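You operate a simulated robot arm through the tools that you are given. There is no shell and no other tool. Be economical: measure what you need, move in short steps, check, and stop when the job is done.

The job below is to be done with a simulated two-armed robot. You get a single attempt, and the scene is never put back.

## Task
Take the large orange cap from the top of the teal-backed bench and leave it on the lower shelf of the right yellow bench. Pick up the cream filter element marked "52" from the top of the yellow packing bench with one hand, pass it to the other hand and put it on the front of the wooden board on the crate. Fetch the black tin and set it on the top of the teal oil tank. Fetch the tall oval-flange gear motor from the lower shelf of the shipping bench and set it on the lower shelf of the valve stack bench. Take the white ring from the top of the shipping bench and put it on the lower shelf of the shipping bench. Put the round grey housing that says "26" from the top of the shipping bench on the yellow mat on the teal-backed bench and the round grey housing marked "75" on the top of the low teal bench. Close the left sliding door of the right yellow bench. Do these in any order. Set down upright: cream filter element, black tin, tall oval-flange gear motor.

It is judged by the outcome, as a careful person would: the job done as asked, and still so three seconds after it is handed in. It fails if anything else is knocked over, pushed out of place, dropped, spilled or broken. Lids that push on must go on centred and level and be pressed home; caps that screw on are set level and turned clockwise until they are tight.

## Robot
Two 7-joint arms with two-finger parallel grippers on one trunk, on a base that drives. Base frame: it is fixed to the floor where the robot stands at the start and does not move with it; the origin is under the middle of the robot, x ahead of it, y to its left, z up. Units: m, degrees, N and s.
The left shoulder is at the start at [0.05, 0.209, 1.196], the right one opposite. With the tool pointing down near the work surface each hand reaches from about 0.1 to 0.34 m from the robot's upright axis, wherever it stands, measured 20 degrees to its own side. Places, roughly: black tin (6x6x7 cm) [0.6, -2.8, 1.6]; cream filter element [1.25, 0.25, 0.75]; front of the wooden board on the crate [0.8, 2.2, 0.4]; large orange cap (4x4x4 cm) [0.5, 0, 0.8]; left sliding door of the right yellow bench [2.6, 0.9, 0.5]; lower shelf of the right yellow bench (46x20 cm) [2.68, 0.24, 0.36]; lower shelf of the shipping bench [-1.8, 2.1, 0.2]; lower shelf of the valve stack bench [-1.8, 3.5, 0.2]; round grey housing [-1.75, 1.75, 0.75]; tall oval-flange gear motor [-1.75, 1.5, 0.25]; top of the low teal bench [-4.3, -1.3, 0.7]; top of the teal oil tank (15x17 cm) [5.12, -2.32, 0.86]; white ring [-1.5, 1.75, 0.75]; yellow mat on the teal-backed bench [0.6, 0.1, 0.8]. Payload 4.4 kg a hand.
The TCP of each hand is the grasp point between the finger pads, 0.023 m short of the fingertips. In the tool frame z runs along the fingers and y along their closing line. Largest opening 0.094 m; finger width 0.038, thickness 0.01; the body of the gripper, 0.054 by 0.096 m, starts 0.039 m behind the TCP.
Orientation is that of the tool frame in the base frame, as [roll, pitch, yaw] about the fixed x, y, z axes, in that order (R = Rz(yaw) Ry(pitch) Rx(roll)). With the fingers straight down and closing along the base's y, the tool's x points along the base's -x, its y along +y and its z along -z.

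## Interface
- The arms move only by the tool servo_tool. It takes "left_motion", "right_motion" or both (then of equal length, played together; a hand with none holds still); each is text: rows parted by semicolons, each of 7 numbers parted by spaces: the shift along the tool's x, y, z in units of 40 mm (1.0 is 40 mm), then the turn, a rotation vector about the tool's x, y, z in units of 4 degrees (1.0 is 4 degrees), then the finger opening in m, from 0 to 0.094. In form: x y z ax ay az hand; .... A call has 1 to 12 rows; each row shifts and turns the commanded pose from where the row before left it, along the tool's axes as they then stand. A call with a number of a shift or a turn outside -1 to 1 is refused whole. Each row takes 0.2 s and may step no farther than 0.05 m and 8.6 degrees from the row before; otherwise, or with a gripper value out of range, the whole call is refused. Where a pose cannot be reached the arm comes as near as it can. A force on the tool above 40 N (or 10 N above the force at the start of the call, whichever is more), or a blocked arm, ends the call early, and 0.2 s more pass. The fingers move at their own pace (about 0.108 m/s each) and stop on an object; they squeeze with about 32 N. The grip force told is the motor's: it shows also when the fingers shut on nothing. Time passes only in rows, and 0.2 s behind the last, so rows that do not move let the fingers close. It gives the time, the measured TCP pose, the force on the tool (base axes), the opening and the grip force at its end, in the units of the frame above (readings bear some noise), with the torque about the TCP (base axes, N m) and any sound that the robot's microphone picked up.
- Cameras (640 x 400 px; columns grow to the right, rows downward): "scene" is now at [0.1515, 0.0185, 1.3564]; the picture's right is [0.20, -0.98, 0.00], its down [-0.65, -0.13, -0.75] and it looks along [0.73, 0.15, -0.66] (base axes); focal length 286 px, centre (320, 200). "left" rides on the left gripper at [0.086, -0.016, -0.075] in its tool frame; the picture's right is [0.18, 0.98, 0.00], its down [-0.58, 0.11, -0.81] and it looks along [-0.79, 0.15, 0.59] (tool axes); focal length 243 px, centre (320, 200). "right" rides on the right gripper at [0.086, 0.016, -0.074] in its tool frame; the picture's right is [-0.18, 0.98, 0.00], its down [-0.58, -0.11, -0.81] and it looks along [-0.79, -0.15, 0.59] (tool axes); focal length 243 px, centre (320, 200). There is no depth. A picture from a camera that has moved, and an enlarged one, comes with that camera's place and axes in the base frame and with its lens.
- snapshot(camera): a new picture of that camera. It takes no simulated time.
- slide_trunk(by): slides the trunk up (or, below 0, down) by that many m; the arms and the scene camera ride with it, the base frame stays. It gives what a move gives, with no picture.
- roll_base(legs): drives the robot by 1 to 6 legs, each [ahead, left, turn to the left] in m, m and degrees, along the robot's own axes; the way and the turn of a leg run together, so that a leg with both is an arc; at most 1.5 m and 180 degrees a leg. The arms and the cameras ride along, it lands a little off, and it stops where it bumps. It gives what a move gives.
- aim_head(pan, tilt): turns the head with the scene camera to pan (to the left, within 80 degrees either way) and tilt (down, from -29 to 69), counted from straight ahead of the robot. It gives what a move gives.
- close_up(camera, box): a new picture of the part [left, top, right, bottom] of that camera's present view, enlarged. It takes no simulated time.
- hand_in(): hands the job in; it is judged then, once.

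Work in short steps. Places have to be worked out from the pictures, the camera data and where the tool is seen: move nearer, look again, correct. Check each grasp and each placing, and mend what went wrong. You have 483 turns and 226 pictures in all, those below and enlarged ones among them. Open the grippers and draw the arms clear of the work before you hand the job in, unless the task says otherwise; then end with one line.

The tools are called after "Call:" by a JSON object that holds its "op" and its "data". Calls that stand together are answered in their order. servo_tool: Moves the arms, as the interface text tells. Its arguments: {"type":"object","properties":{"left_motion":{"type":"string"},"right_motion":{"type":"string"}},"required":[]} The other tools are called the same way: slide_trunk (by) slides the trunk up or down; roll_base (legs) drives the base; aim_head (pan, tilt) turns the head that bears the scene camera; snapshot (camera) takes a picture; close_up (camera, box) takes an enlarged picture of a part of a camera's view; hand_in () hands the job in.

At the start:

```text
time_s: 0.0
left_eef_pos: [0.5665, 0.4239, 1.1191]
left_tcp_rot: [-179.9, 0.0, -180.0]
left_ft_force: [0.8, 0.1, -0.4]
left_moment: [0.04, 0.0, -0.01]
left_width: 0.0941
left_finger_force: 0.1
right_eef_pos: [0.67, -0.2287, 1.0516]
right_tcp_rot: [179.9, 0.0, 179.9]
right_ft_force: [-0.8, -0.1, -1.5]
right_moment: [0.01, 0.04, 0.0]
right_width: 0.0938
right_finger_force: 0.1
trunk travel left (down, up): [-0.275, 0.288]
robot x, y, heading: [-0.0014, -0.0032, 0.3]
head pan, tilt: [11.3, 41.6]
```

scene: 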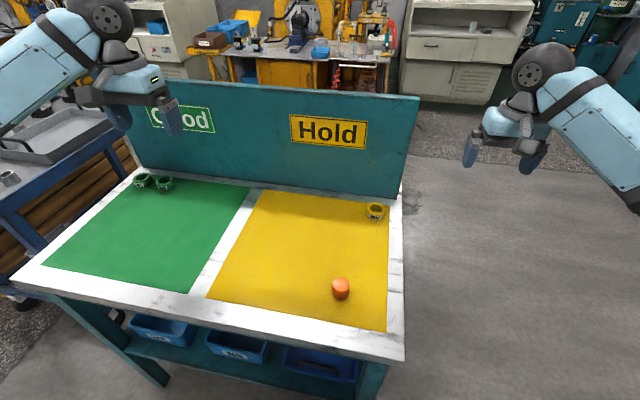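
right: 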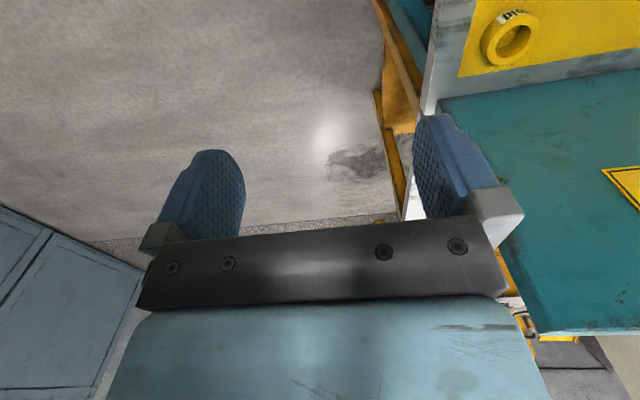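
left: 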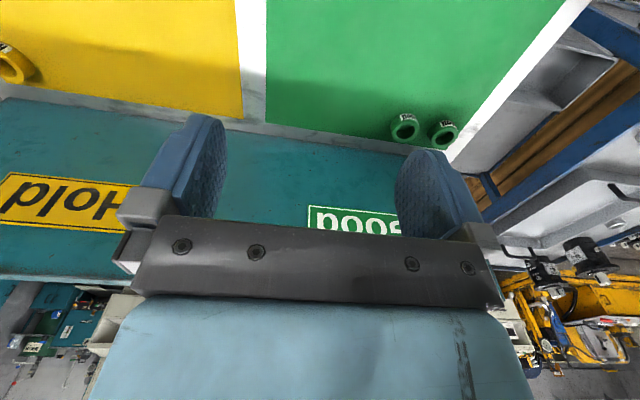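

I'll survey the surroundings with the head before moving.

Call:
{"op": "aim_head", "data": {"pan": 70, "tilt": 25}}

Call:
{"op": "snapshot", "data": {"camera": "scene"}}

Call:
{"op": "aim_head", "data": {"pan": 0, "tilt": 15}}

Call:
{"op": "snapshot", "data": {"camera": "scene"}}

Call:
{"op": "aim_head", "data": {"pan": -70, "tilt": 25}}

Call:
{"op": "snapshot", "data": {"camera": "scene"}}

```text
time_s: 1.3
left_eef_pos: [0.5667, 0.4231, 1.1194]
left_tcp_rot: [179.9, 0.0, -180.0]
left_ft_force: [-0.1, -0.9, -0.7]
left_moment: [-0.01, 0.0, 0.03]
left_width: 0.0938
left_finger_force: 0.0
right_eef_pos: [0.6692, -0.2286, 1.0512]
right_tcp_rot: [-180.0, 0.0, 180.0]
right_ft_force: [0.6, -0.5, 0.3]
right_moment: [0.02, -0.03, 0.01]
right_width: 0.0941
right_finger_force: 0.1
trunk travel left (down, up): [-0.275, 0.288]
robot x, y, heading: [0.0003, -0.0017, -0.1]
head pan, tilt: [70.0, 25.0]
```

```text
222 pictures are left
camera scene: at [0.1008, 0.0885, 1.3821], right [0.94, -0.34, 0.0], down [-0.14, -0.4, -0.91], along [0.31, 0.85, -0.42], focal length 286 px, centre (320, 200)
```

scene: 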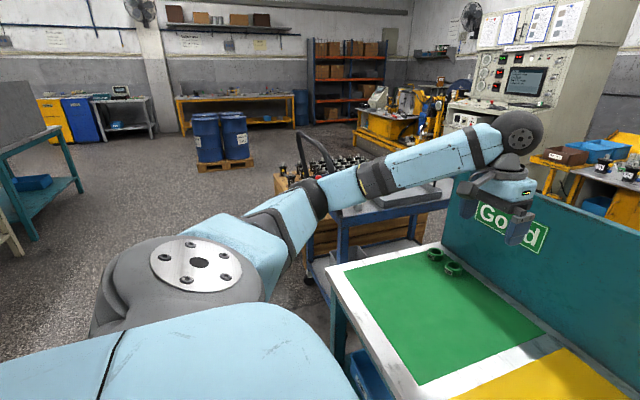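

```text
time_s: 2.7
left_eef_pos: [0.5673, 0.4246, 1.1193]
left_tcp_rot: [-179.9, 0.0, 179.9]
left_ft_force: [0.0, -0.1, 1.1]
left_moment: [-0.01, 0.01, -0.03]
left_width: 0.0941
left_finger_force: 0.0
right_eef_pos: [0.6706, -0.228, 1.0526]
right_tcp_rot: [-180.0, 0.0, -180.0]
right_ft_force: [0.6, -1.0, -0.1]
right_moment: [0.01, 0.02, -0.03]
right_width: 0.0939
right_finger_force: 0.1
trunk travel left (down, up): [-0.275, 0.288]
robot x, y, heading: [-0.002, 0.0018, -0.2]
head pan, tilt: [0.0, 15.0]
```

```text
221 pictures are left
camera scene: at [0.1626, 0.0021, 1.3983], right [0.0, -1.0, 0.0], down [-0.26, 0.0, -0.97], along [0.97, 0.0, -0.26], focal length 286 px, centre (320, 200)
```

scene: 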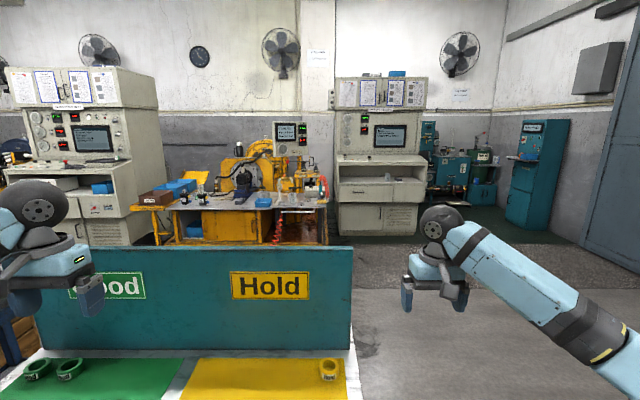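

```text
time_s: 4.1
left_eef_pos: [0.5671, 0.4234, 1.1189]
left_tcp_rot: [-180.0, 0.0, -179.9]
left_ft_force: [1.3, 0.6, 1.5]
left_moment: [0.01, 0.01, 0.02]
left_width: 0.0937
left_finger_force: 0.1
right_eef_pos: [0.6694, -0.2289, 1.0507]
right_tcp_rot: [180.0, 0.0, -180.0]
right_ft_force: [0.4, -0.4, 0.2]
right_moment: [0.02, -0.02, -0.02]
right_width: 0.094
right_finger_force: 0.0
trunk travel left (down, up): [-0.275, 0.288]
robot x, y, heading: [0.0029, -0.0025, -0.1]
head pan, tilt: [-70.0, 25.0]
```

```text
220 pictures are left
camera scene: at [0.1008, -0.0846, 1.3821], right [-0.94, -0.34, 0.0], down [-0.14, 0.4, -0.91], along [0.31, -0.85, -0.42], focal length 286 px, centre (320, 200)
```

scene: 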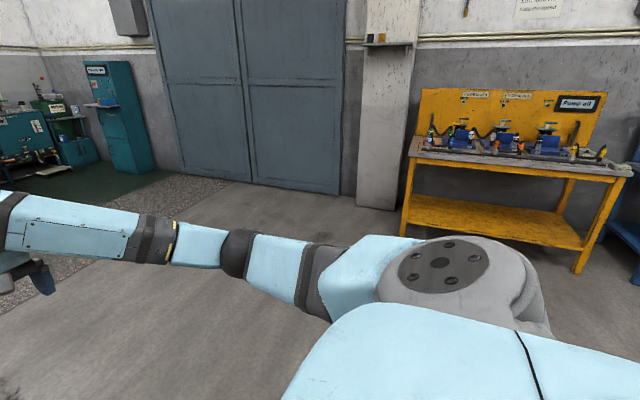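

Black tin is on the small pillar shelf. Now look down at the cap again more closely.

Call:
{"op": "aim_head", "data": {"pan": 0, "tilt": 50}}

Call:
{"op": "snapshot", "data": {"camera": "scene"}}

```text
time_s: 5.5
left_eef_pos: [0.5664, 0.4237, 1.1186]
left_tcp_rot: [-180.0, 0.0, -180.0]
left_ft_force: [0.7, -0.5, -1.0]
left_moment: [-0.02, -0.02, 0.02]
left_width: 0.0941
left_finger_force: 0.1
right_eef_pos: [0.6684, -0.2284, 1.0515]
right_tcp_rot: [180.0, 0.0, 179.9]
right_ft_force: [0.2, -0.6, 0.9]
right_moment: [0.0, 0.02, 0.02]
right_width: 0.0942
right_finger_force: 0.0
trunk travel left (down, up): [-0.275, 0.288]
robot x, y, heading: [0.0026, 0.0005, -0.0]
head pan, tilt: [0.0, 50.0]
```

```text
219 pictures are left
camera scene: at [0.1462, 0.0019, 1.3446], right [0.0, -1.0, 0.0], down [-0.77, 0.0, -0.64], along [0.64, 0.0, -0.77], focal length 286 px, centre (320, 200)
```

scene: 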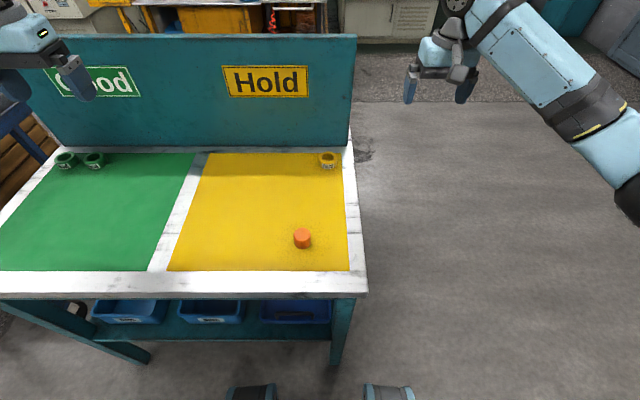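

Cap judged at about (0.476, 0.041, 0.82). Moving the right hand above it.

Call:
{"op": "servo_tool", "data": {"right_motion": "0.6 0.84 0.4 0 0 0 0.094; 0.6 0.84 0.4 0 0 0 0.094; 0.6 0.84 0.4 0 0 0 0.094; 0.6 0.84 0.4 0 0 0 0.094; 0.6 0.84 0.4 0 0 0 0.094; 0.6 0.84 0.4 0 0 0 0.094; 0.6 0.84 0.4 0 0 0 0.094; 0.6 0.84 0.4 0 0 0 0.094; 0 0 0 0 0 0 0.094"}}

Call:
{"op": "snapshot", "data": {"camera": "scene"}}

Call:
{"op": "snapshot", "data": {"camera": "right"}}

```text
time_s: 7.5
left_eef_pos: [0.5672, 0.4227, 1.1198]
left_tcp_rot: [-180.0, -0.1, -179.9]
left_ft_force: [-0.7, 0.2, 0.0]
left_moment: [0.02, -0.02, -0.01]
left_width: 0.094
left_finger_force: 0.0
right_eef_pos: [0.4812, 0.0412, 0.9217]
right_tcp_rot: [180.0, 0.0, 180.0]
right_ft_force: [0.4, -0.7, 1.0]
right_moment: [0.03, -0.01, 0.04]
right_width: 0.094
right_finger_force: 0.1
trunk travel left (down, up): [-0.275, 0.288]
robot x, y, heading: [0.0005, -0.0006, -0.1]
head pan, tilt: [0.0, 50.0]
```

```text
218 pictures are left
camera scene: at [0.1463, 0.0014, 1.3446], right [0.0, -1.0, 0.0], down [-0.77, 0.0, -0.64], along [0.64, 0.0, -0.77], focal length 286 px, centre (320, 200)
```

scene: 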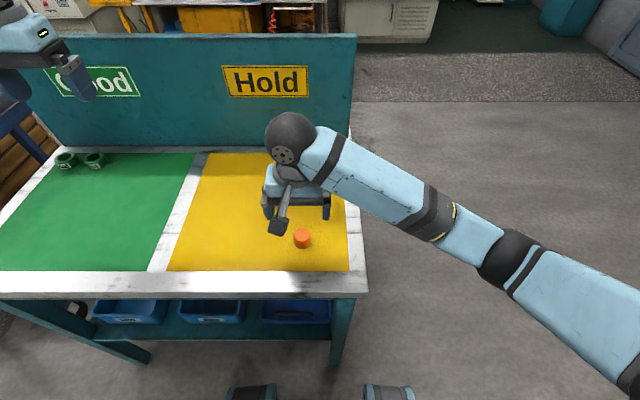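

```text
217 pictures are left
camera right: at [0.3934, 0.0576, 0.9951], right [0.18, 0.98, 0.0], down [0.58, -0.11, 0.81], along [0.79, -0.15, -0.59], focal length 243 px, centre (320, 200)
```

right: 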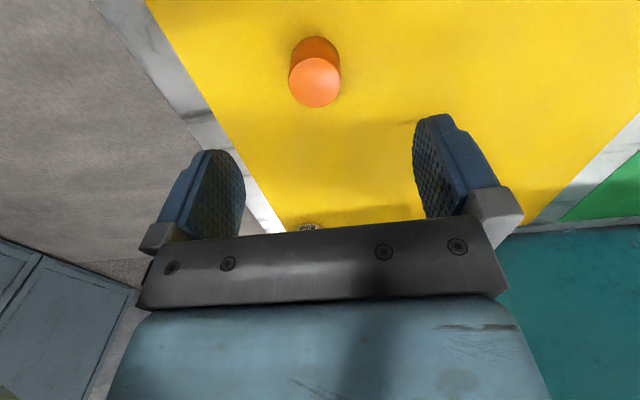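

Both views agree: cap at (0.473, 0.039), z 0.80–0.84. Descending and gripping.

Call:
{"op": "servo_tool", "data": {"right_motion": "0.2 -0.05 0.8 0 0 0 0.094; 0 0 0.8 0 0 0 0.094; 0 0 0.7 0 0 0 0.08; 0 0 0 0 0 0 0.06; 0 0 0 0 0 0 0.0; 0 0 0 0 0 0 0.0; 0 0 0 0 0 0 0.0"}}

Call:
{"op": "snapshot", "data": {"camera": "right"}}

```text
time_s: 9.1
left_eef_pos: [0.5665, 0.4246, 1.1185]
left_tcp_rot: [-180.0, 0.0, 179.9]
left_ft_force: [-0.1, -0.3, -0.4]
left_moment: [-0.02, 0.0, -0.02]
left_width: 0.094
left_finger_force: 0.1
right_eef_pos: [0.472, 0.0371, 0.8325]
right_tcp_rot: [180.0, 0.0, -180.0]
right_ft_force: [-0.5, 0.5, 0.3]
right_moment: [0.0, -0.02, -0.02]
right_width: 0.0361
right_finger_force: 32.2
trunk travel left (down, up): [-0.275, 0.288]
robot x, y, heading: [0.0005, 0.0006, 0.3]
head pan, tilt: [0.0, 50.0]
```

```text
216 pictures are left
camera right: at [0.3853, 0.0537, 0.9061], right [0.18, 0.98, 0.0], down [0.58, -0.11, 0.81], along [0.79, -0.15, -0.59], focal length 243 px, centre (320, 200)
```

right: 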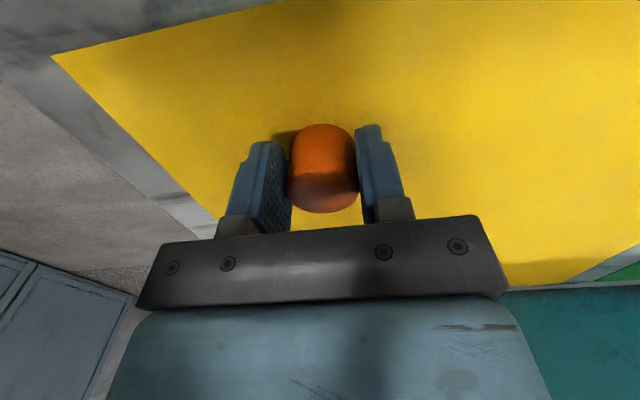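

Gripped at 36 mm. Lift and tuck the right arm back beside the robot.

Call:
{"op": "servo_tool", "data": {"right_motion": "0 0 -1 0 0 0 0; 0 0 -1 0 0 0 0; 0 0 -1 0 0 0 0; 0 0 -1 0 0 0 0; 0 -0.9 -0.6 0 0 0 0; 0 -1 -0.5 0 0 0 0; 0 -1 -0.4 0 0 0 0; 0 -1 0 0 0 0 0; 0 -1 0 0 0 0 0; 0 -1 0 0 0 0 0; 0 -1 0 0 0 0 0; 0 0 0 0 0 0 0"}}

Call:
{"op": "aim_head", "data": {"pan": -25, "tilt": 40}}

Call:
{"op": "snapshot", "data": {"camera": "scene"}}

```text
time_s: 11.7
left_eef_pos: [0.5671, 0.4245, 1.1192]
left_tcp_rot: [-180.0, 0.0, 180.0]
left_ft_force: [0.5, 0.9, -1.0]
left_moment: [-0.02, 0.03, 0.0]
left_width: 0.094
left_finger_force: 0.1
right_eef_pos: [0.4686, -0.2375, 1.0527]
right_tcp_rot: [-179.9, 0.0, -179.9]
right_ft_force: [0.0, -0.4, -1.0]
right_moment: [-0.01, 0.01, 0.02]
right_width: 0.0363
right_finger_force: 32.1
trunk travel left (down, up): [-0.275, 0.288]
robot x, y, heading: [-0.0007, 0.0018, 0.0]
head pan, tilt: [0.0, 50.0]
```

```text
time_s: 12.6
left_eef_pos: [0.5659, 0.4244, 1.1198]
left_tcp_rot: [-179.9, 0.0, 180.0]
left_ft_force: [-0.2, -0.5, -0.4]
left_moment: [0.01, 0.03, 0.0]
left_width: 0.0942
left_finger_force: 0.0
right_eef_pos: [0.4715, -0.237, 1.051]
right_tcp_rot: [-179.9, 0.0, -179.9]
right_ft_force: [0.1, -0.3, 0.1]
right_moment: [0.01, 0.0, 0.03]
right_width: 0.0362
right_finger_force: 32.4
trunk travel left (down, up): [-0.275, 0.288]
robot x, y, heading: [-0.001, 0.0037, -0.1]
head pan, tilt: [-25.0, 40.0]
```

```text
215 pictures are left
camera scene: at [0.1463, -0.0338, 1.3587], right [-0.42, -0.91, 0.0], down [-0.58, 0.27, -0.77], along [0.69, -0.32, -0.64], focal length 286 px, centre (320, 200)
```

scene: 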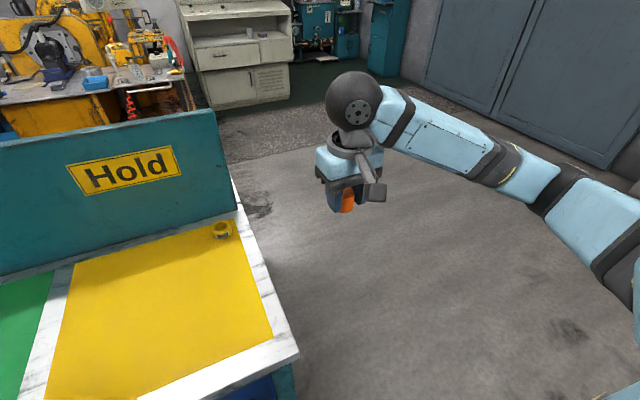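

Tuck the left arm a bit too, then drive right of the bench and forward.

Call:
{"op": "servo_tool", "data": {"left_motion": "0.8 -0.5 0 0 0 0 0.094; 0.8 -0.5 0 0 0 0 0.094; 0.8 -0.5 0 0 0 0 0.094; 0 -0.5 0 0 0 0 0.094"}}

Call:
{"op": "roll_base", "data": {"legs": [[0, -1.0, 0], [1.0, 0, 0]]}}

Call:
{"op": "aim_head", "data": {"pan": 50, "tilt": 25}}

Call:
{"op": "snapshot", "data": {"camera": "scene"}}

```text
time_s: 13.6
left_eef_pos: [0.4707, 0.3425, 1.1182]
left_tcp_rot: [180.0, -0.1, 179.9]
left_ft_force: [1.0, -0.7, -0.5]
left_moment: [0.03, -0.02, -0.03]
left_width: 0.0938
left_finger_force: 0.1
right_eef_pos: [0.4707, -0.2384, 1.0509]
right_tcp_rot: [-180.0, 0.1, -180.0]
right_ft_force: [-0.1, -0.6, -0.4]
right_moment: [0.0, 0.01, 0.04]
right_width: 0.0359
right_finger_force: 31.6
trunk travel left (down, up): [-0.275, 0.288]
robot x, y, heading: [0.0032, -0.0028, 0.2]
head pan, tilt: [-25.0, 40.0]
```

```text
time_s: 27.6
left_eef_pos: [1.4692, -0.7, 1.117]
left_tcp_rot: [180.0, 0.1, 178.8]
left_ft_force: [-1.0, -0.6, -0.2]
left_moment: [-0.01, 0.01, 0.05]
left_width: 0.0938
left_finger_force: 0.0
right_eef_pos: [1.4574, -1.2797, 1.0512]
right_tcp_rot: [-179.9, 0.1, 178.9]
right_ft_force: [0.0, 0.1, -0.2]
right_moment: [0.02, 0.02, 0.01]
right_width: 0.0352
right_finger_force: 32.1
trunk travel left (down, up): [-0.275, 0.288]
robot x, y, heading: [0.9917, -1.0316, -1.5]
head pan, tilt: [-25.0, 40.0]
```

```text
time_s: 29.1
left_eef_pos: [1.4695, -0.6979, 1.1168]
left_tcp_rot: [-180.0, 0.1, 178.9]
left_ft_force: [0.1, -0.4, -0.5]
left_moment: [0.0, 0.0, -0.04]
left_width: 0.0941
left_finger_force: 0.2
right_eef_pos: [1.4581, -1.2812, 1.0506]
right_tcp_rot: [-179.9, 0.0, 178.9]
right_ft_force: [1.2, 0.5, 0.1]
right_moment: [-0.02, 0.0, -0.03]
right_width: 0.0353
right_finger_force: 31.8
trunk travel left (down, up): [-0.275, 0.288]
robot x, y, heading: [0.9908, -1.0331, -0.9]
head pan, tilt: [50.0, 25.0]
```

```text
214 pictures are left
camera scene: at [1.1222, -0.9628, 1.3821], right [0.75, -0.66, 0.0], down [-0.28, -0.32, -0.91], along [0.6, 0.68, -0.42], focal length 286 px, centre (320, 200)
```

scene: 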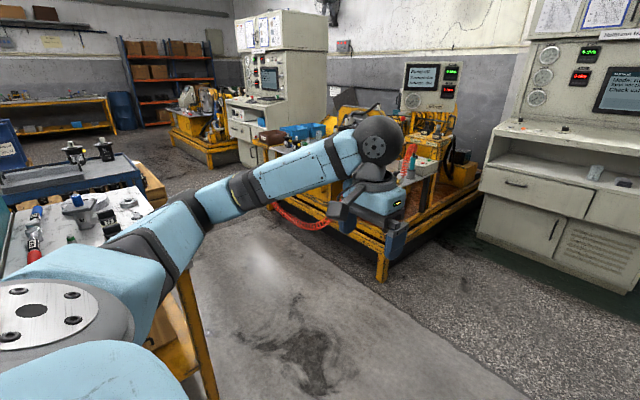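

The packing bench lies right behind the teal back; the right yellow bench is ahead-left. Drive to the aisle and look.

Call:
{"op": "roll_base", "data": {"legs": [[0.75, 0, 1], [0, 0.6, 0]]}}

Call:
{"op": "aim_head", "data": {"pan": 40, "tilt": 35}}

Call:
{"op": "snapshot", "data": {"camera": "scene"}}

```text
time_s: 38.7
left_eef_pos: [2.2253, -0.0839, 1.1175]
left_tcp_rot: [180.0, 0.0, 179.6]
left_ft_force: [0.5, 0.2, 0.1]
left_moment: [0.0, 0.02, 0.01]
left_width: 0.0939
left_finger_force: 0.0
right_eef_pos: [2.2218, -0.665, 1.0508]
right_tcp_rot: [180.0, 0.0, 179.5]
right_ft_force: [0.1, -0.1, 0.0]
right_moment: [0.02, 0.02, 0.01]
right_width: 0.0352
right_finger_force: 31.8
trunk travel left (down, up): [-0.275, 0.288]
robot x, y, heading: [1.7521, -0.4239, -0.5]
head pan, tilt: [50.0, 25.0]
```

```text
time_s: 39.4
left_eef_pos: [2.2255, -0.0816, 1.1179]
left_tcp_rot: [179.9, 0.0, 179.7]
left_ft_force: [-0.3, 0.1, 0.4]
left_moment: [0.01, 0.02, -0.01]
left_width: 0.0939
left_finger_force: 0.1
right_eef_pos: [2.2212, -0.6642, 1.0511]
right_tcp_rot: [180.0, 0.0, 179.5]
right_ft_force: [-0.8, -0.5, -0.4]
right_moment: [0.0, 0.02, 0.01]
right_width: 0.0349
right_finger_force: 31.8
trunk travel left (down, up): [-0.275, 0.288]
robot x, y, heading: [1.7477, -0.4229, -0.4]
head pan, tilt: [40.0, 35.0]
```

```text
213 pictures are left
camera scene: at [1.8898, -0.3659, 1.3664], right [0.64, -0.77, 0.0], down [-0.44, -0.37, -0.82], along [0.63, 0.52, -0.57], focal length 286 px, centre (320, 200)
```

scene: 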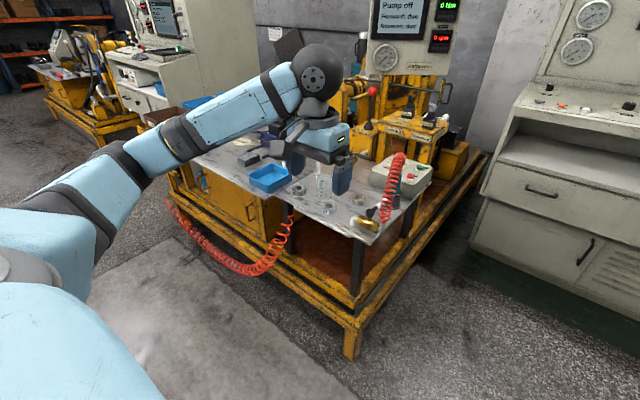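

Move left to face the shelf opening squarely.

Call:
{"op": "roll_base", "data": {"legs": [[0.0, 0.6, 0.4]]}}

Call:
{"op": "aim_head", "data": {"pan": 5, "tilt": 45}}

Call:
{"op": "snapshot", "data": {"camera": "scene"}}

```text
time_s: 45.2
left_eef_pos: [2.2265, 0.5275, 1.1187]
left_tcp_rot: [-180.0, 0.1, 180.0]
left_ft_force: [0.5, 0.0, 0.0]
left_moment: [-0.03, -0.02, 0.02]
left_width: 0.0941
left_finger_force: 0.1
right_eef_pos: [2.2231, -0.0539, 1.0518]
right_tcp_rot: [-179.9, -0.1, 179.9]
right_ft_force: [-0.1, -0.4, -0.7]
right_moment: [0.0, 0.01, -0.04]
right_width: 0.0353
right_finger_force: 32.3
trunk travel left (down, up): [-0.275, 0.288]
robot x, y, heading: [1.7556, 0.1842, -0.0]
head pan, tilt: [40.0, 35.0]
```

```text
time_s: 46.2
left_eef_pos: [2.2263, 0.5258, 1.1196]
left_tcp_rot: [-180.0, 0.0, 179.9]
left_ft_force: [-0.6, 0.2, -0.6]
left_moment: [0.02, 0.02, 0.01]
left_width: 0.094
left_finger_force: 0.1
right_eef_pos: [2.225, -0.0554, 1.0515]
right_tcp_rot: [-180.0, 0.0, 179.9]
right_ft_force: [0.3, 0.4, -0.5]
right_moment: [-0.02, 0.0, 0.0]
right_width: 0.0352
right_finger_force: 32.0
trunk travel left (down, up): [-0.275, 0.288]
robot x, y, heading: [1.7543, 0.1835, -0.1]
head pan, tilt: [5.0, 45.0]
```

```text
212 pictures are left
camera scene: at [1.9057, 0.1927, 1.3515], right [0.09, -1.0, 0.0], down [-0.7, -0.06, -0.71], along [0.7, 0.06, -0.71], focal length 286 px, centre (320, 200)
```

scene: 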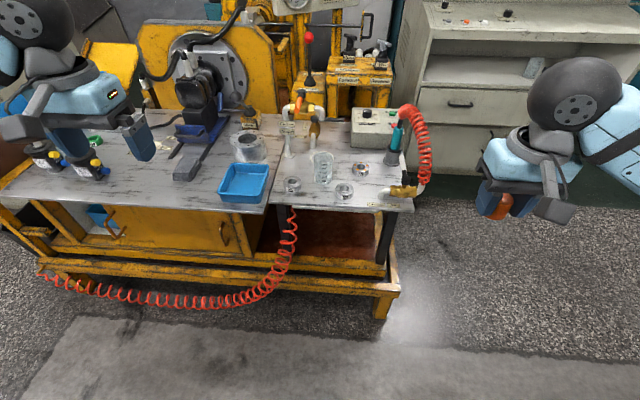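

The open shelf bay is on the right, under the top. Lower the trunk to see inside it and the doors.

Call:
{"op": "slide_trunk", "data": {"by": -0.27}}

Call:
{"op": "aim_head", "data": {"pan": 5, "tilt": 35}}

Call:
{"op": "snapshot", "data": {"camera": "scene"}}

```text
time_s: 49.0
left_eef_pos: [2.2272, 0.5271, 0.8486]
left_tcp_rot: [180.0, 0.0, 179.9]
left_ft_force: [-0.1, 0.3, -0.3]
left_moment: [0.02, 0.02, -0.01]
left_width: 0.094
left_finger_force: 0.0
right_eef_pos: [2.2247, -0.055, 0.7815]
right_tcp_rot: [-179.9, 0.0, 179.9]
right_ft_force: [0.8, 0.2, -1.2]
right_moment: [0.02, -0.01, 0.0]
right_width: 0.0354
right_finger_force: 32.4
trunk travel left (down, up): [-0.005, 0.558]
robot x, y, heading: [1.7586, 0.1853, 0.1]
head pan, tilt: [5.0, 45.0]
```

```text
time_s: 49.7
left_eef_pos: [2.2268, 0.5266, 0.8483]
left_tcp_rot: [-179.9, -0.1, 179.9]
left_ft_force: [-1.2, -0.6, -0.1]
left_moment: [-0.01, 0.0, 0.01]
left_width: 0.0939
left_finger_force: 0.2
right_eef_pos: [2.2251, -0.0541, 0.7814]
right_tcp_rot: [-179.9, 0.1, 179.9]
right_ft_force: [0.2, 0.6, -0.2]
right_moment: [-0.01, 0.02, 0.0]
right_width: 0.0349
right_finger_force: 31.8
trunk travel left (down, up): [-0.005, 0.558]
robot x, y, heading: [1.758, 0.1865, -0.3]
head pan, tilt: [5.0, 35.0]
```

```text
211 pictures are left
camera scene: at [1.9124, 0.1931, 1.0963], right [0.08, -1.0, 0.0], down [-0.57, -0.05, -0.82], along [0.82, 0.07, -0.57], focal length 286 px, centre (320, 200)
```

scene: 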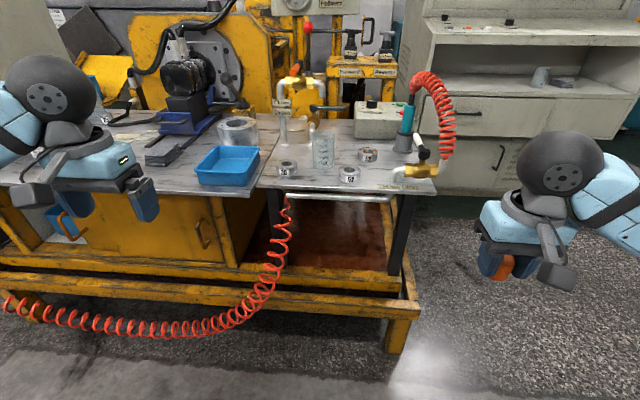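

Plan: set the cap briefly on the free strip of the tabletop front, regrasp with a pitched hand so that it can go under the top upright. First raise/tuck the hands and roll closer.

Call:
{"op": "servo_tool", "data": {"left_motion": "0.5 0 -1 0 0 0 0.094; 0.5 0 -1 0 0 0 0.094; 0.5 0 -1 0 0 0 0.094; 0.5 0 -1 0 0 0 0.094; 0.5 0 -0.6 0 0 0 0.094", "right_motion": "0 0 -1 0 0 0 0; 0 0 -1 0 0 0 0; 0 0 -1 0 0 0 0; 0 0 -1 0 0 0 0; 0 0 0 0 0 0 0"}}

Call:
{"op": "roll_base", "data": {"legs": [[0.22, 0.1, 0]]}}

Call:
{"op": "aim_head", "data": {"pan": 0, "tilt": 50}}

Call:
{"op": "snapshot", "data": {"camera": "scene"}}

```text
time_s: 50.9
left_eef_pos: [2.1263, 0.5269, 1.0324]
left_tcp_rot: [180.0, 0.0, 179.8]
left_ft_force: [0.5, 0.9, -0.2]
left_moment: [0.02, 0.02, -0.02]
left_width: 0.094
left_finger_force: 0.1
right_eef_pos: [2.2251, -0.0548, 0.9424]
right_tcp_rot: [179.9, 0.0, 179.8]
right_ft_force: [1.0, 0.1, 0.2]
right_moment: [0.0, 0.01, 0.0]
right_width: 0.0349
right_finger_force: 32.0
trunk travel left (down, up): [-0.005, 0.558]
robot x, y, heading: [1.7565, 0.1822, -0.1]
head pan, tilt: [5.0, 35.0]
```

```text
time_s: 52.7
left_eef_pos: [2.3503, 0.6254, 1.0315]
left_tcp_rot: [-179.9, -0.1, 179.7]
left_ft_force: [-0.2, -0.3, 0.2]
left_moment: [-0.01, 0.01, 0.0]
left_width: 0.0938
left_finger_force: 0.1
right_eef_pos: [2.4465, 0.0438, 0.9421]
right_tcp_rot: [-180.0, 0.1, 179.7]
right_ft_force: [-0.4, 0.5, -0.9]
right_moment: [-0.03, 0.03, 0.02]
right_width: 0.0349
right_finger_force: 32.1
trunk travel left (down, up): [-0.005, 0.558]
robot x, y, heading: [1.9789, 0.2837, -0.2]
head pan, tilt: [5.0, 35.0]
```

```text
time_s: 53.4
left_eef_pos: [2.3502, 0.6258, 1.0314]
left_tcp_rot: [-179.9, 0.0, 179.7]
left_ft_force: [0.3, -1.0, -0.6]
left_moment: [0.02, 0.0, -0.02]
left_width: 0.0941
left_finger_force: 0.0
right_eef_pos: [2.446, 0.0442, 0.9414]
right_tcp_rot: [-179.9, 0.0, 179.7]
right_ft_force: [-0.8, -1.0, -0.2]
right_moment: [-0.03, 0.01, -0.01]
right_width: 0.035
right_finger_force: 32.2
trunk travel left (down, up): [-0.005, 0.558]
robot x, y, heading: [1.9759, 0.2865, -0.4]
head pan, tilt: [0.0, 50.0]
```

```text
210 pictures are left
camera scene: at [2.1227, 0.2849, 1.0747], right [-0.01, -1.0, 0.0], down [-0.77, 0.0, -0.64], along [0.64, 0.0, -0.77], focal length 286 px, centre (320, 200)
```

scene: 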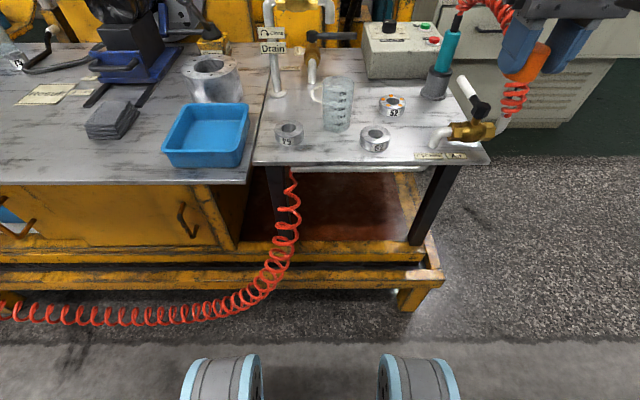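

Target gap between the two rings at about (2.495, 0.262). Move the cap above it.

Call:
{"op": "servo_tool", "data": {"right_motion": "-0.25 1 0 0 0 0 0; -0.25 1 0 0 0 0 0; -0.25 1 0 0 0 0 0; -0.25 1 0.2 0 0 0 0; -0.25 1 0.6 0 0 0 0; 0 0.45 1 0 0 0 0; 0 0 0.7 0 0 0 0; 0 0 0 0 0 0 0"}}

Call:
{"op": "snapshot", "data": {"camera": "scene"}}

Call:
{"op": "snapshot", "data": {"camera": "right"}}

```text
time_s: 55.2
left_eef_pos: [2.3495, 0.6255, 1.0307]
left_tcp_rot: [-180.0, -0.1, 179.6]
left_ft_force: [0.3, 0.3, 0.7]
left_moment: [0.02, 0.02, 0.0]
left_width: 0.0939
left_finger_force: 0.0
right_eef_pos: [2.4981, 0.2614, 0.8408]
right_tcp_rot: [180.0, 0.0, 179.5]
right_ft_force: [0.1, -0.8, -0.8]
right_moment: [-0.02, -0.01, 0.0]
right_width: 0.0349
right_finger_force: 32.4
trunk travel left (down, up): [-0.005, 0.558]
robot x, y, heading: [1.9793, 0.2852, -0.4]
head pan, tilt: [0.0, 50.0]
```

```text
209 pictures are left
camera scene: at [2.1227, 0.2849, 1.0746], right [-0.01, -1.0, 0.0], down [-0.77, 0.0, -0.64], along [0.64, 0.0, -0.77], focal length 286 px, centre (320, 200)
```

scene: 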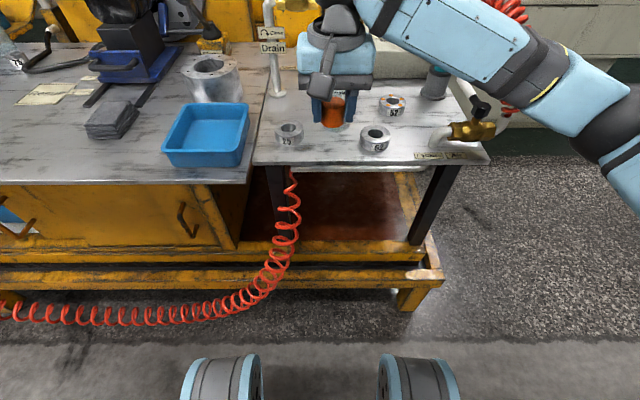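

```text
208 pictures are left
camera right: at [2.4103, 0.2777, 0.9162], right [0.19, 0.98, 0.0], down [0.58, -0.11, 0.81], along [0.79, -0.15, -0.59], focal length 243 px, centre (320, 200)
```

right: 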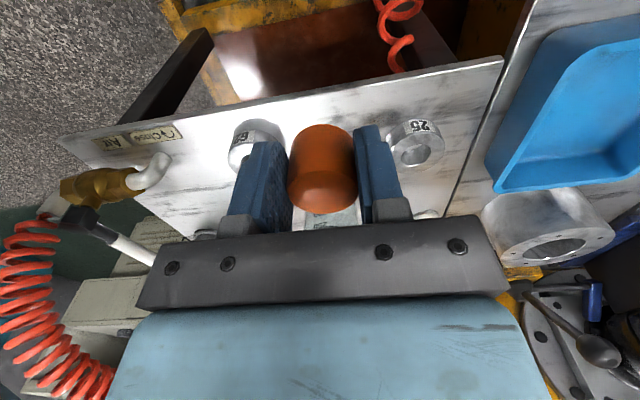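

The rings start at x≈2.525, so the fingers clear them. Lowering to contact.

Call:
{"op": "servo_tool", "data": {"right_motion": "0.05 0.1 0.7 0 0 0 0; 0 0 0.6 0 0 0 0; 0 0 0.15 0 0 0 0; 0 0 0.1 0 0 0 0; 0 0 0 0 0 0 0"}}

Call:
{"op": "close_up", "data": {"camera": "right", "box": [200, 60, 460, 260]}}

```text
time_s: 56.4
left_eef_pos: [2.3492, 0.6249, 1.0312]
left_tcp_rot: [179.9, 0.1, 179.8]
left_ft_force: [-0.2, -0.1, -0.2]
left_moment: [0.01, 0.02, 0.01]
left_width: 0.0939
left_finger_force: 0.0
right_eef_pos: [2.4962, 0.265, 0.7783]
right_tcp_rot: [180.0, 0.0, 179.7]
right_ft_force: [0.4, 0.0, -0.1]
right_moment: [0.0, 0.01, -0.01]
right_width: 0.0352
right_finger_force: 32.4
trunk travel left (down, up): [-0.005, 0.558]
robot x, y, heading: [1.9818, 0.2791, -0.5]
head pan, tilt: [0.0, 50.0]
```

```text
2.00 times, centred on (330, 160) of right
camera zoom: at [2.4084, 0.2818, 0.854], right [0.19, 0.98, 0.0], down [0.58, -0.11, 0.81], along [0.79, -0.15, -0.59], focal length 485 px, centre (300, 280)
```

zoom: 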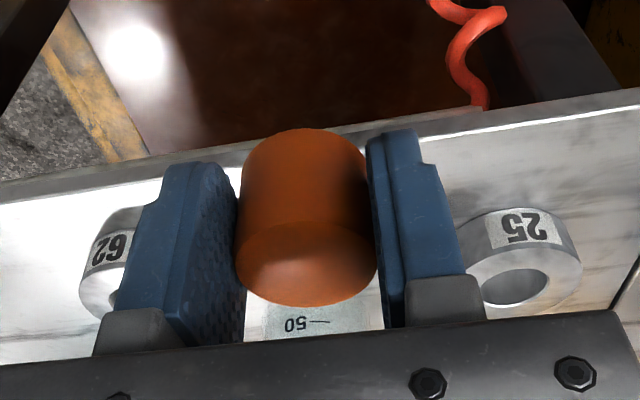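

The cap's front sits at the table edge; shift it 18 mm inward and then lower to contact.

Call:
{"op": "servo_tool", "data": {"right_motion": "0 0 -0.2 0 0 0 0; -0.45 0 0 0 0 0 0; 0 0 0.2 0 0 0 0; 0 0 0.1 0 0 0 0; 0 0 0.1 0 0 0 0; 0 0 0.1 0 0 0 0; 0 0 0 0 0 0 0"}}

Call:
{"op": "close_up", "data": {"camera": "right", "box": [200, 60, 460, 260]}}

```text
time_s: 58.0
left_eef_pos: [2.3488, 0.625, 1.0318]
left_tcp_rot: [-180.0, 0.1, 179.7]
left_ft_force: [-0.3, 1.0, -0.1]
left_moment: [0.0, 0.0, 0.06]
left_width: 0.094
left_finger_force: 0.1
right_eef_pos: [2.5143, 0.2657, 0.7672]
right_tcp_rot: [-180.0, 0.0, 179.7]
right_ft_force: [0.1, 0.4, 0.2]
right_moment: [-0.03, 0.04, -0.02]
right_width: 0.0349
right_finger_force: 32.3
trunk travel left (down, up): [-0.005, 0.558]
robot x, y, heading: [1.9787, 0.284, -0.3]
head pan, tilt: [0.0, 50.0]
```

```text
2.00 times, centred on (330, 160) of right
camera zoom: at [2.4269, 0.2822, 0.842], right [0.19, 0.98, 0.0], down [0.58, -0.11, 0.81], along [0.79, -0.15, -0.59], focal length 485 px, centre (300, 280)
```

zoom: 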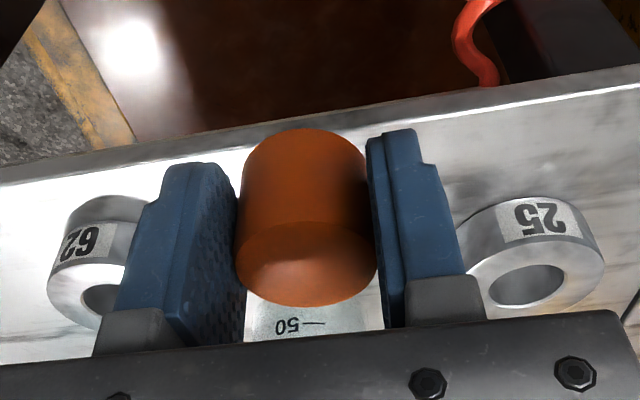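

No contact yet; keep lowering in small steps.

Call:
{"op": "servo_tool", "data": {"right_motion": "0 0 0.1 0 0 0 0; 0 0 0.1 0 0 0 0; 0 0 0.1 0 0 0 0; 0 0 0.1 0 0 0 0; 0 0 0 0 0 0 0"}}

Call:
{"op": "close_up", "data": {"camera": "right", "box": [200, 60, 460, 260]}}

```text
time_s: 59.2
left_eef_pos: [2.349, 0.6253, 1.0311]
left_tcp_rot: [180.0, 0.1, 179.7]
left_ft_force: [-0.1, -0.1, -0.1]
left_moment: [0.03, -0.02, 0.01]
left_width: 0.0941
left_finger_force: 0.0
right_eef_pos: [2.5132, 0.2655, 0.7506]
right_tcp_rot: [-180.0, 0.0, 179.7]
right_ft_force: [-0.4, -0.6, 0.3]
right_moment: [0.01, 0.0, 0.01]
right_width: 0.0352
right_finger_force: 32.2
trunk travel left (down, up): [-0.005, 0.558]
robot x, y, heading: [1.9781, 0.2828, -0.3]
head pan, tilt: [0.0, 50.0]
```

```text
2.00 times, centred on (330, 160) of right
camera zoom: at [2.4264, 0.2821, 0.8259], right [0.19, 0.98, 0.0], down [0.58, -0.11, 0.81], along [0.79, -0.15, -0.59], focal length 485 px, centre (300, 280)
```

zoom: 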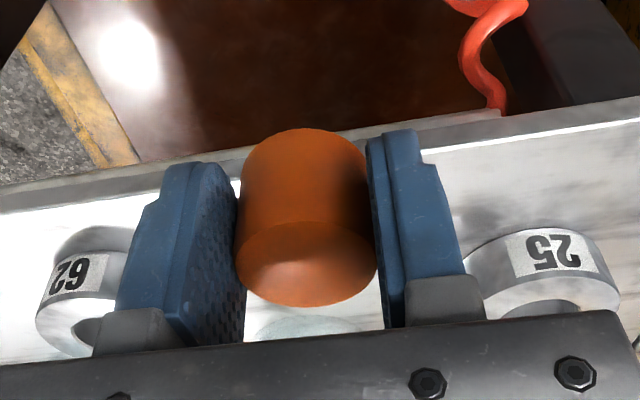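

The tabletop is evidently lower (~0.70) and its edge farther (~2.52) than first estimated; the cap is still outside. Raise, move in to x≈2.56 and look.

Call:
{"op": "servo_tool", "data": {"right_motion": "0 0 -0.7 0 0 0 0; -0.6 -0.1 0 0 0 0 0; -0.6 0 0 0 0 0 0; 0 0 0 0 0 0 0"}}

Call:
{"op": "snapshot", "data": {"camera": "right"}}

Call:
{"op": "close_up", "data": {"camera": "scene", "box": [220, 30, 480, 190]}}

```text
time_s: 60.2
left_eef_pos: [2.3491, 0.6259, 1.0314]
left_tcp_rot: [179.9, 0.0, 179.7]
left_ft_force: [0.0, 0.0, -0.1]
left_moment: [0.0, 0.0, 0.02]
left_width: 0.0939
left_finger_force: 0.0
right_eef_pos: [2.5615, 0.2598, 0.7792]
right_tcp_rot: [180.0, 0.0, 179.8]
right_ft_force: [-0.4, 0.2, -0.5]
right_moment: [-0.01, -0.02, 0.01]
right_width: 0.0352
right_finger_force: 32.0
trunk travel left (down, up): [-0.005, 0.558]
robot x, y, heading: [1.9762, 0.2839, -0.4]
head pan, tilt: [0.0, 50.0]
```

```text
204 pictures are left
camera right: at [2.4747, 0.276, 0.854], right [0.19, 0.98, 0.0], down [0.58, -0.11, 0.81], along [0.79, -0.15, -0.59], focal length 243 px, centre (320, 200)
```

right: 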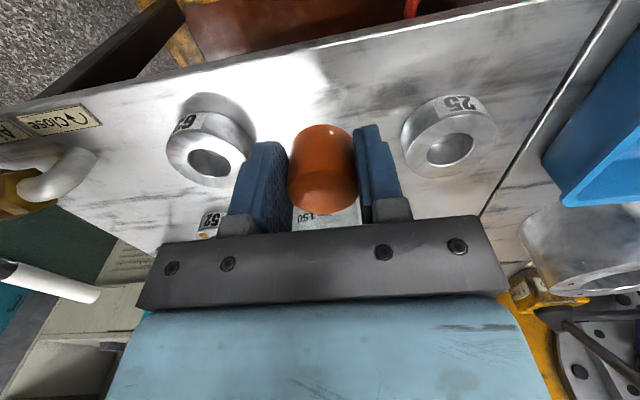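

```text
2.46 times, centred on (350, 110) of scene
camera zoom: at [2.1226, 0.2848, 1.0746], right [-0.01, -1.0, 0.0], down [-0.77, 0.0, -0.64], along [0.64, 0.0, -0.77], focal length 703 px, centre (246, 422)
```

zoom: 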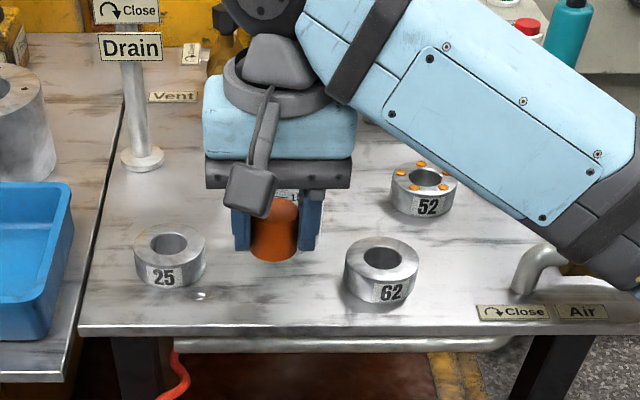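

Cap is now over the tabletop. Shift 8 mm further and lower to contact.

Call:
{"op": "servo_tool", "data": {"right_motion": "-0.2 0 0.5 0 0 0 0; 0 0 0.4 0 0 0 0; 0 0 0.1 0 0 0 0; 0 0 0.1 0 0 0 0; 0 0 0.1 0 0 0 0; 0 0 0.1 0 0 0 0; 0 0 0 0 0 0 0"}}

Call:
{"op": "close_up", "data": {"camera": "right", "box": [160, 20, 500, 260]}}

```text
time_s: 61.8
left_eef_pos: [2.3479, 0.6266, 1.0321]
left_tcp_rot: [-180.0, 0.1, 179.7]
left_ft_force: [0.4, 0.5, -0.1]
left_moment: [0.02, 0.01, -0.02]
left_width: 0.0938
left_finger_force: 0.1
right_eef_pos: [2.569, 0.2606, 0.7307]
right_tcp_rot: [179.8, 0.4, 179.7]
right_ft_force: [3.8, 0.7, 28.9]
right_moment: [-0.07, -0.03, -0.02]
right_width: 0.035
right_finger_force: 32.0
trunk travel left (down, up): [-0.005, 0.558]
robot x, y, heading: [1.9785, 0.2881, -0.5]
head pan, tilt: [0.0, 50.0]
```

```text
1.67 times, centred on (330, 140) of right
camera zoom: at [2.4811, 0.277, 0.8052], right [0.19, 0.98, 0.0], down [0.58, -0.11, 0.81], along [0.8, -0.15, -0.59], focal length 404 px, centre (303, 300)
```

zoom: 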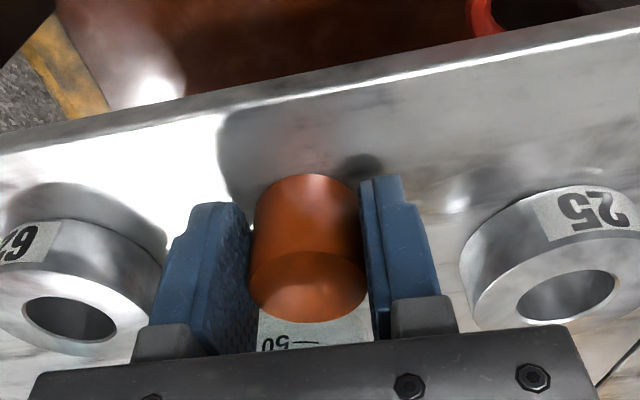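

Contact made (29 N), table at z≈0.698. Release, rise and pitch the hand 45° forward.

Call:
{"op": "servo_tool", "data": {"right_motion": "0 0 -0.1 0 0 0 0.036; 0 0 0 0 0 0 0.055; 0 0 0 0 0 0 0.055; 0 0 -0.5 0 0 0 0.055; 0 0 -1 0 0 0 0.055; 0 0 -1 0 0 0 0.055; 0 0 -1 0 0 0 0.055; 0 0 0 0 0 0 0.055"}}

Call:
{"op": "servo_tool", "data": {"right_motion": "0 0 0 0 -1 0 0.06; 0 0 0 0 -1 0 0.06; 0 0 0 0 -1 0 0.06; 0 0 0 0 -1 0 0.06; 0 0 0 0 -1 0 0.06; 0 0 0 0 -1 0 0.06; 0 0 0 0 -1 0 0.06; 0 0 0 0 -1 0 0.06; 0 0 0 0 -1 0 0.06; 0 0 0 0 -1 0 0.06; 0 0 0 0 -1 0 0.06; 0 0 0 0 0 0 0.06"}}

Call:
{"op": "snapshot", "data": {"camera": "right"}}

Call:
{"op": "snapshot", "data": {"camera": "scene"}}

```text
time_s: 63.6
left_eef_pos: [2.3491, 0.6254, 1.0313]
left_tcp_rot: [179.9, 0.0, 179.6]
left_ft_force: [0.3, -0.1, 0.0]
left_moment: [0.0, -0.01, 0.01]
left_width: 0.0941
left_finger_force: 0.1
right_eef_pos: [2.5694, 0.2613, 0.8718]
right_tcp_rot: [-179.9, 0.0, 179.8]
right_ft_force: [-0.4, 0.2, -0.6]
right_moment: [0.01, 0.02, 0.01]
right_width: 0.055
right_finger_force: 0.0
trunk travel left (down, up): [-0.005, 0.558]
robot x, y, heading: [1.9747, 0.2795, -0.2]
head pan, tilt: [0.0, 50.0]
```

```text
time_s: 66.2
left_eef_pos: [2.3492, 0.6258, 1.0307]
left_tcp_rot: [180.0, 0.0, 179.7]
left_ft_force: [-0.5, 0.8, 0.5]
left_moment: [-0.01, -0.04, 0.02]
left_width: 0.0943
left_finger_force: 0.1
right_eef_pos: [2.569, 0.261, 0.8721]
right_tcp_rot: [179.9, 44.1, 179.7]
right_ft_force: [-0.3, -0.5, -0.2]
right_moment: [0.04, -0.03, 0.02]
right_width: 0.0602
right_finger_force: 0.1
trunk travel left (down, up): [-0.005, 0.558]
robot x, y, heading: [1.9785, 0.2807, -0.4]
head pan, tilt: [0.0, 50.0]
```

```text
201 pictures are left
camera right: at [2.4544, 0.2774, 0.8649], right [0.14, 0.98, 0.13], down [-0.14, -0.11, 0.98], along [0.98, -0.15, 0.13], focal length 243 px, centre (320, 200)
```

right: 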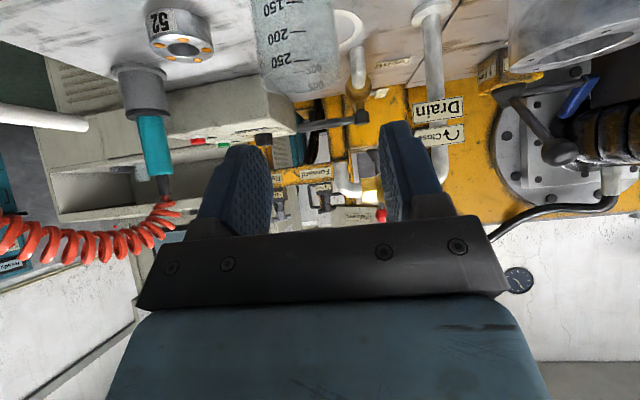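

```text
200 pictures are left
camera scene: at [2.1227, 0.2849, 1.0746], right [-0.01, -1.0, 0.0], down [-0.77, 0.0, -0.64], along [0.64, 0.0, -0.77], focal length 286 px, centre (320, 200)
```

scene: 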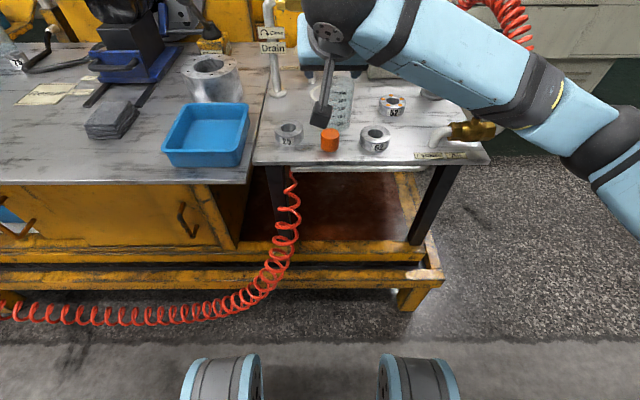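

Cap stands at (2.569, 0.26). Back off along the 45° line, then approach and grasp.

Call:
{"op": "servo_tool", "data": {"right_motion": "0.88 0 -0.4 0 0 0 0.06; 0.88 0 -0.4 0 0 0 0.06; 0.88 0 -0.4 0 0 0 0.06; 0 0 0.7 0 0 0 0.06; 0 0 0.7 0 0 0 0.06; 0 0 0.5 0 0 0 0.06; 0 0 0 0 0 0 0.06"}}

Call:
{"op": "snapshot", "data": {"camera": "right"}}

Call:
{"op": "close_up", "data": {"camera": "scene", "box": [220, 30, 480, 190]}}

```text
time_s: 67.8
left_eef_pos: [2.3487, 0.6256, 1.0308]
left_tcp_rot: [-180.0, 0.0, 179.7]
left_ft_force: [-0.8, 0.5, 0.3]
left_moment: [0.01, 0.02, 0.01]
left_width: 0.0943
left_finger_force: 0.0
right_eef_pos: [2.5114, 0.2599, 0.7778]
right_tcp_rot: [-179.9, 44.0, 179.7]
right_ft_force: [-0.2, -0.1, 0.2]
right_moment: [0.03, -0.01, 0.0]
right_width: 0.0602
right_finger_force: 0.1
trunk travel left (down, up): [-0.005, 0.558]
robot x, y, heading: [1.9779, 0.2842, -0.5]
head pan, tilt: [0.0, 50.0]
```

```text
199 pictures are left
camera right: at [2.3971, 0.2768, 0.7711], right [0.14, 0.98, 0.13], down [-0.14, -0.11, 0.98], along [0.98, -0.15, 0.13], focal length 243 px, centre (320, 200)
```

right: 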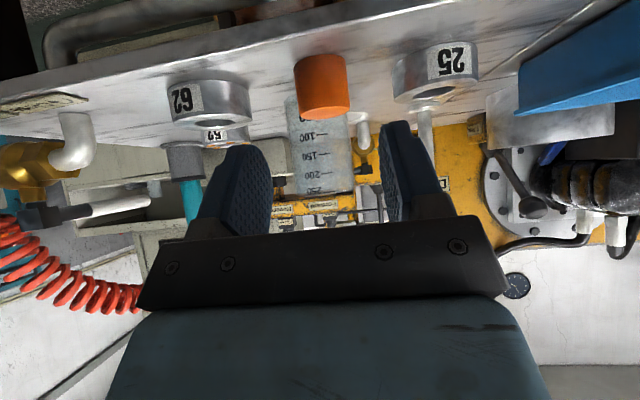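

```text
2.46 times, centred on (350, 110) of scene
camera zoom: at [2.1227, 0.2848, 1.0746], right [-0.01, -1.0, 0.0], down [-0.77, 0.0, -0.64], along [0.64, 0.0, -0.77], focal length 703 px, centre (246, 422)
```

zoom: 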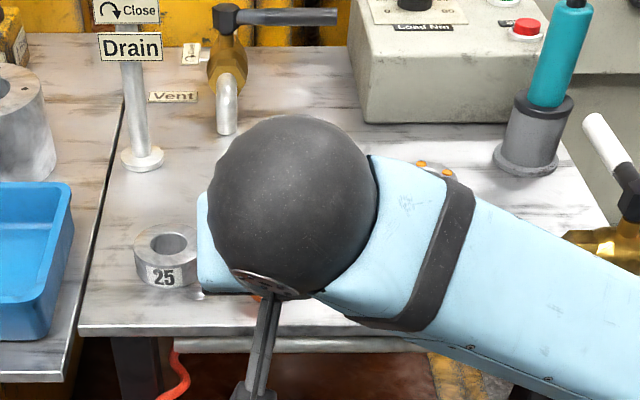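

Continue the approach and close.

Call:
{"op": "servo_tool", "data": {"right_motion": "-0.15 0 0.6 0 0 0 0.06; 0 0 0.6 0 0 0 0.06; 0 0 0.46 0 0 0 0.06; 0 0 0 0 0 0 0.0; 0 0 0 0 0 0 0.0; 0 0 0 0 0 0 0.0; 0 0 0 0 0 0 0.0"}}

Call:
{"op": "snapshot", "data": {"camera": "right"}}

```text
time_s: 69.4
left_eef_pos: [2.3487, 0.6253, 1.0314]
left_tcp_rot: [180.0, 0.0, 179.6]
left_ft_force: [-0.3, -0.2, -0.1]
left_moment: [0.03, 0.03, 0.01]
left_width: 0.0938
left_finger_force: 0.1
right_eef_pos: [2.5632, 0.2605, 0.7354]
right_tcp_rot: [-179.8, 44.1, 179.8]
right_ft_force: [0.5, -0.4, 0.8]
right_moment: [0.05, -0.02, 0.01]
right_width: 0.035
right_finger_force: 32.0
trunk travel left (down, up): [-0.005, 0.558]
robot x, y, heading: [1.975, 0.2843, -0.5]
head pan, tilt: [0.0, 50.0]
```

```text
197 pictures are left
camera right: at [2.4481, 0.2773, 0.7289], right [0.14, 0.98, 0.13], down [-0.14, -0.11, 0.98], along [0.98, -0.15, 0.13], focal length 243 px, centre (320, 200)
```

right: 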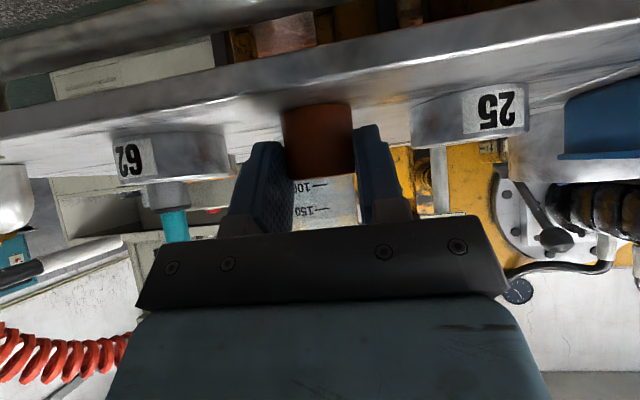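

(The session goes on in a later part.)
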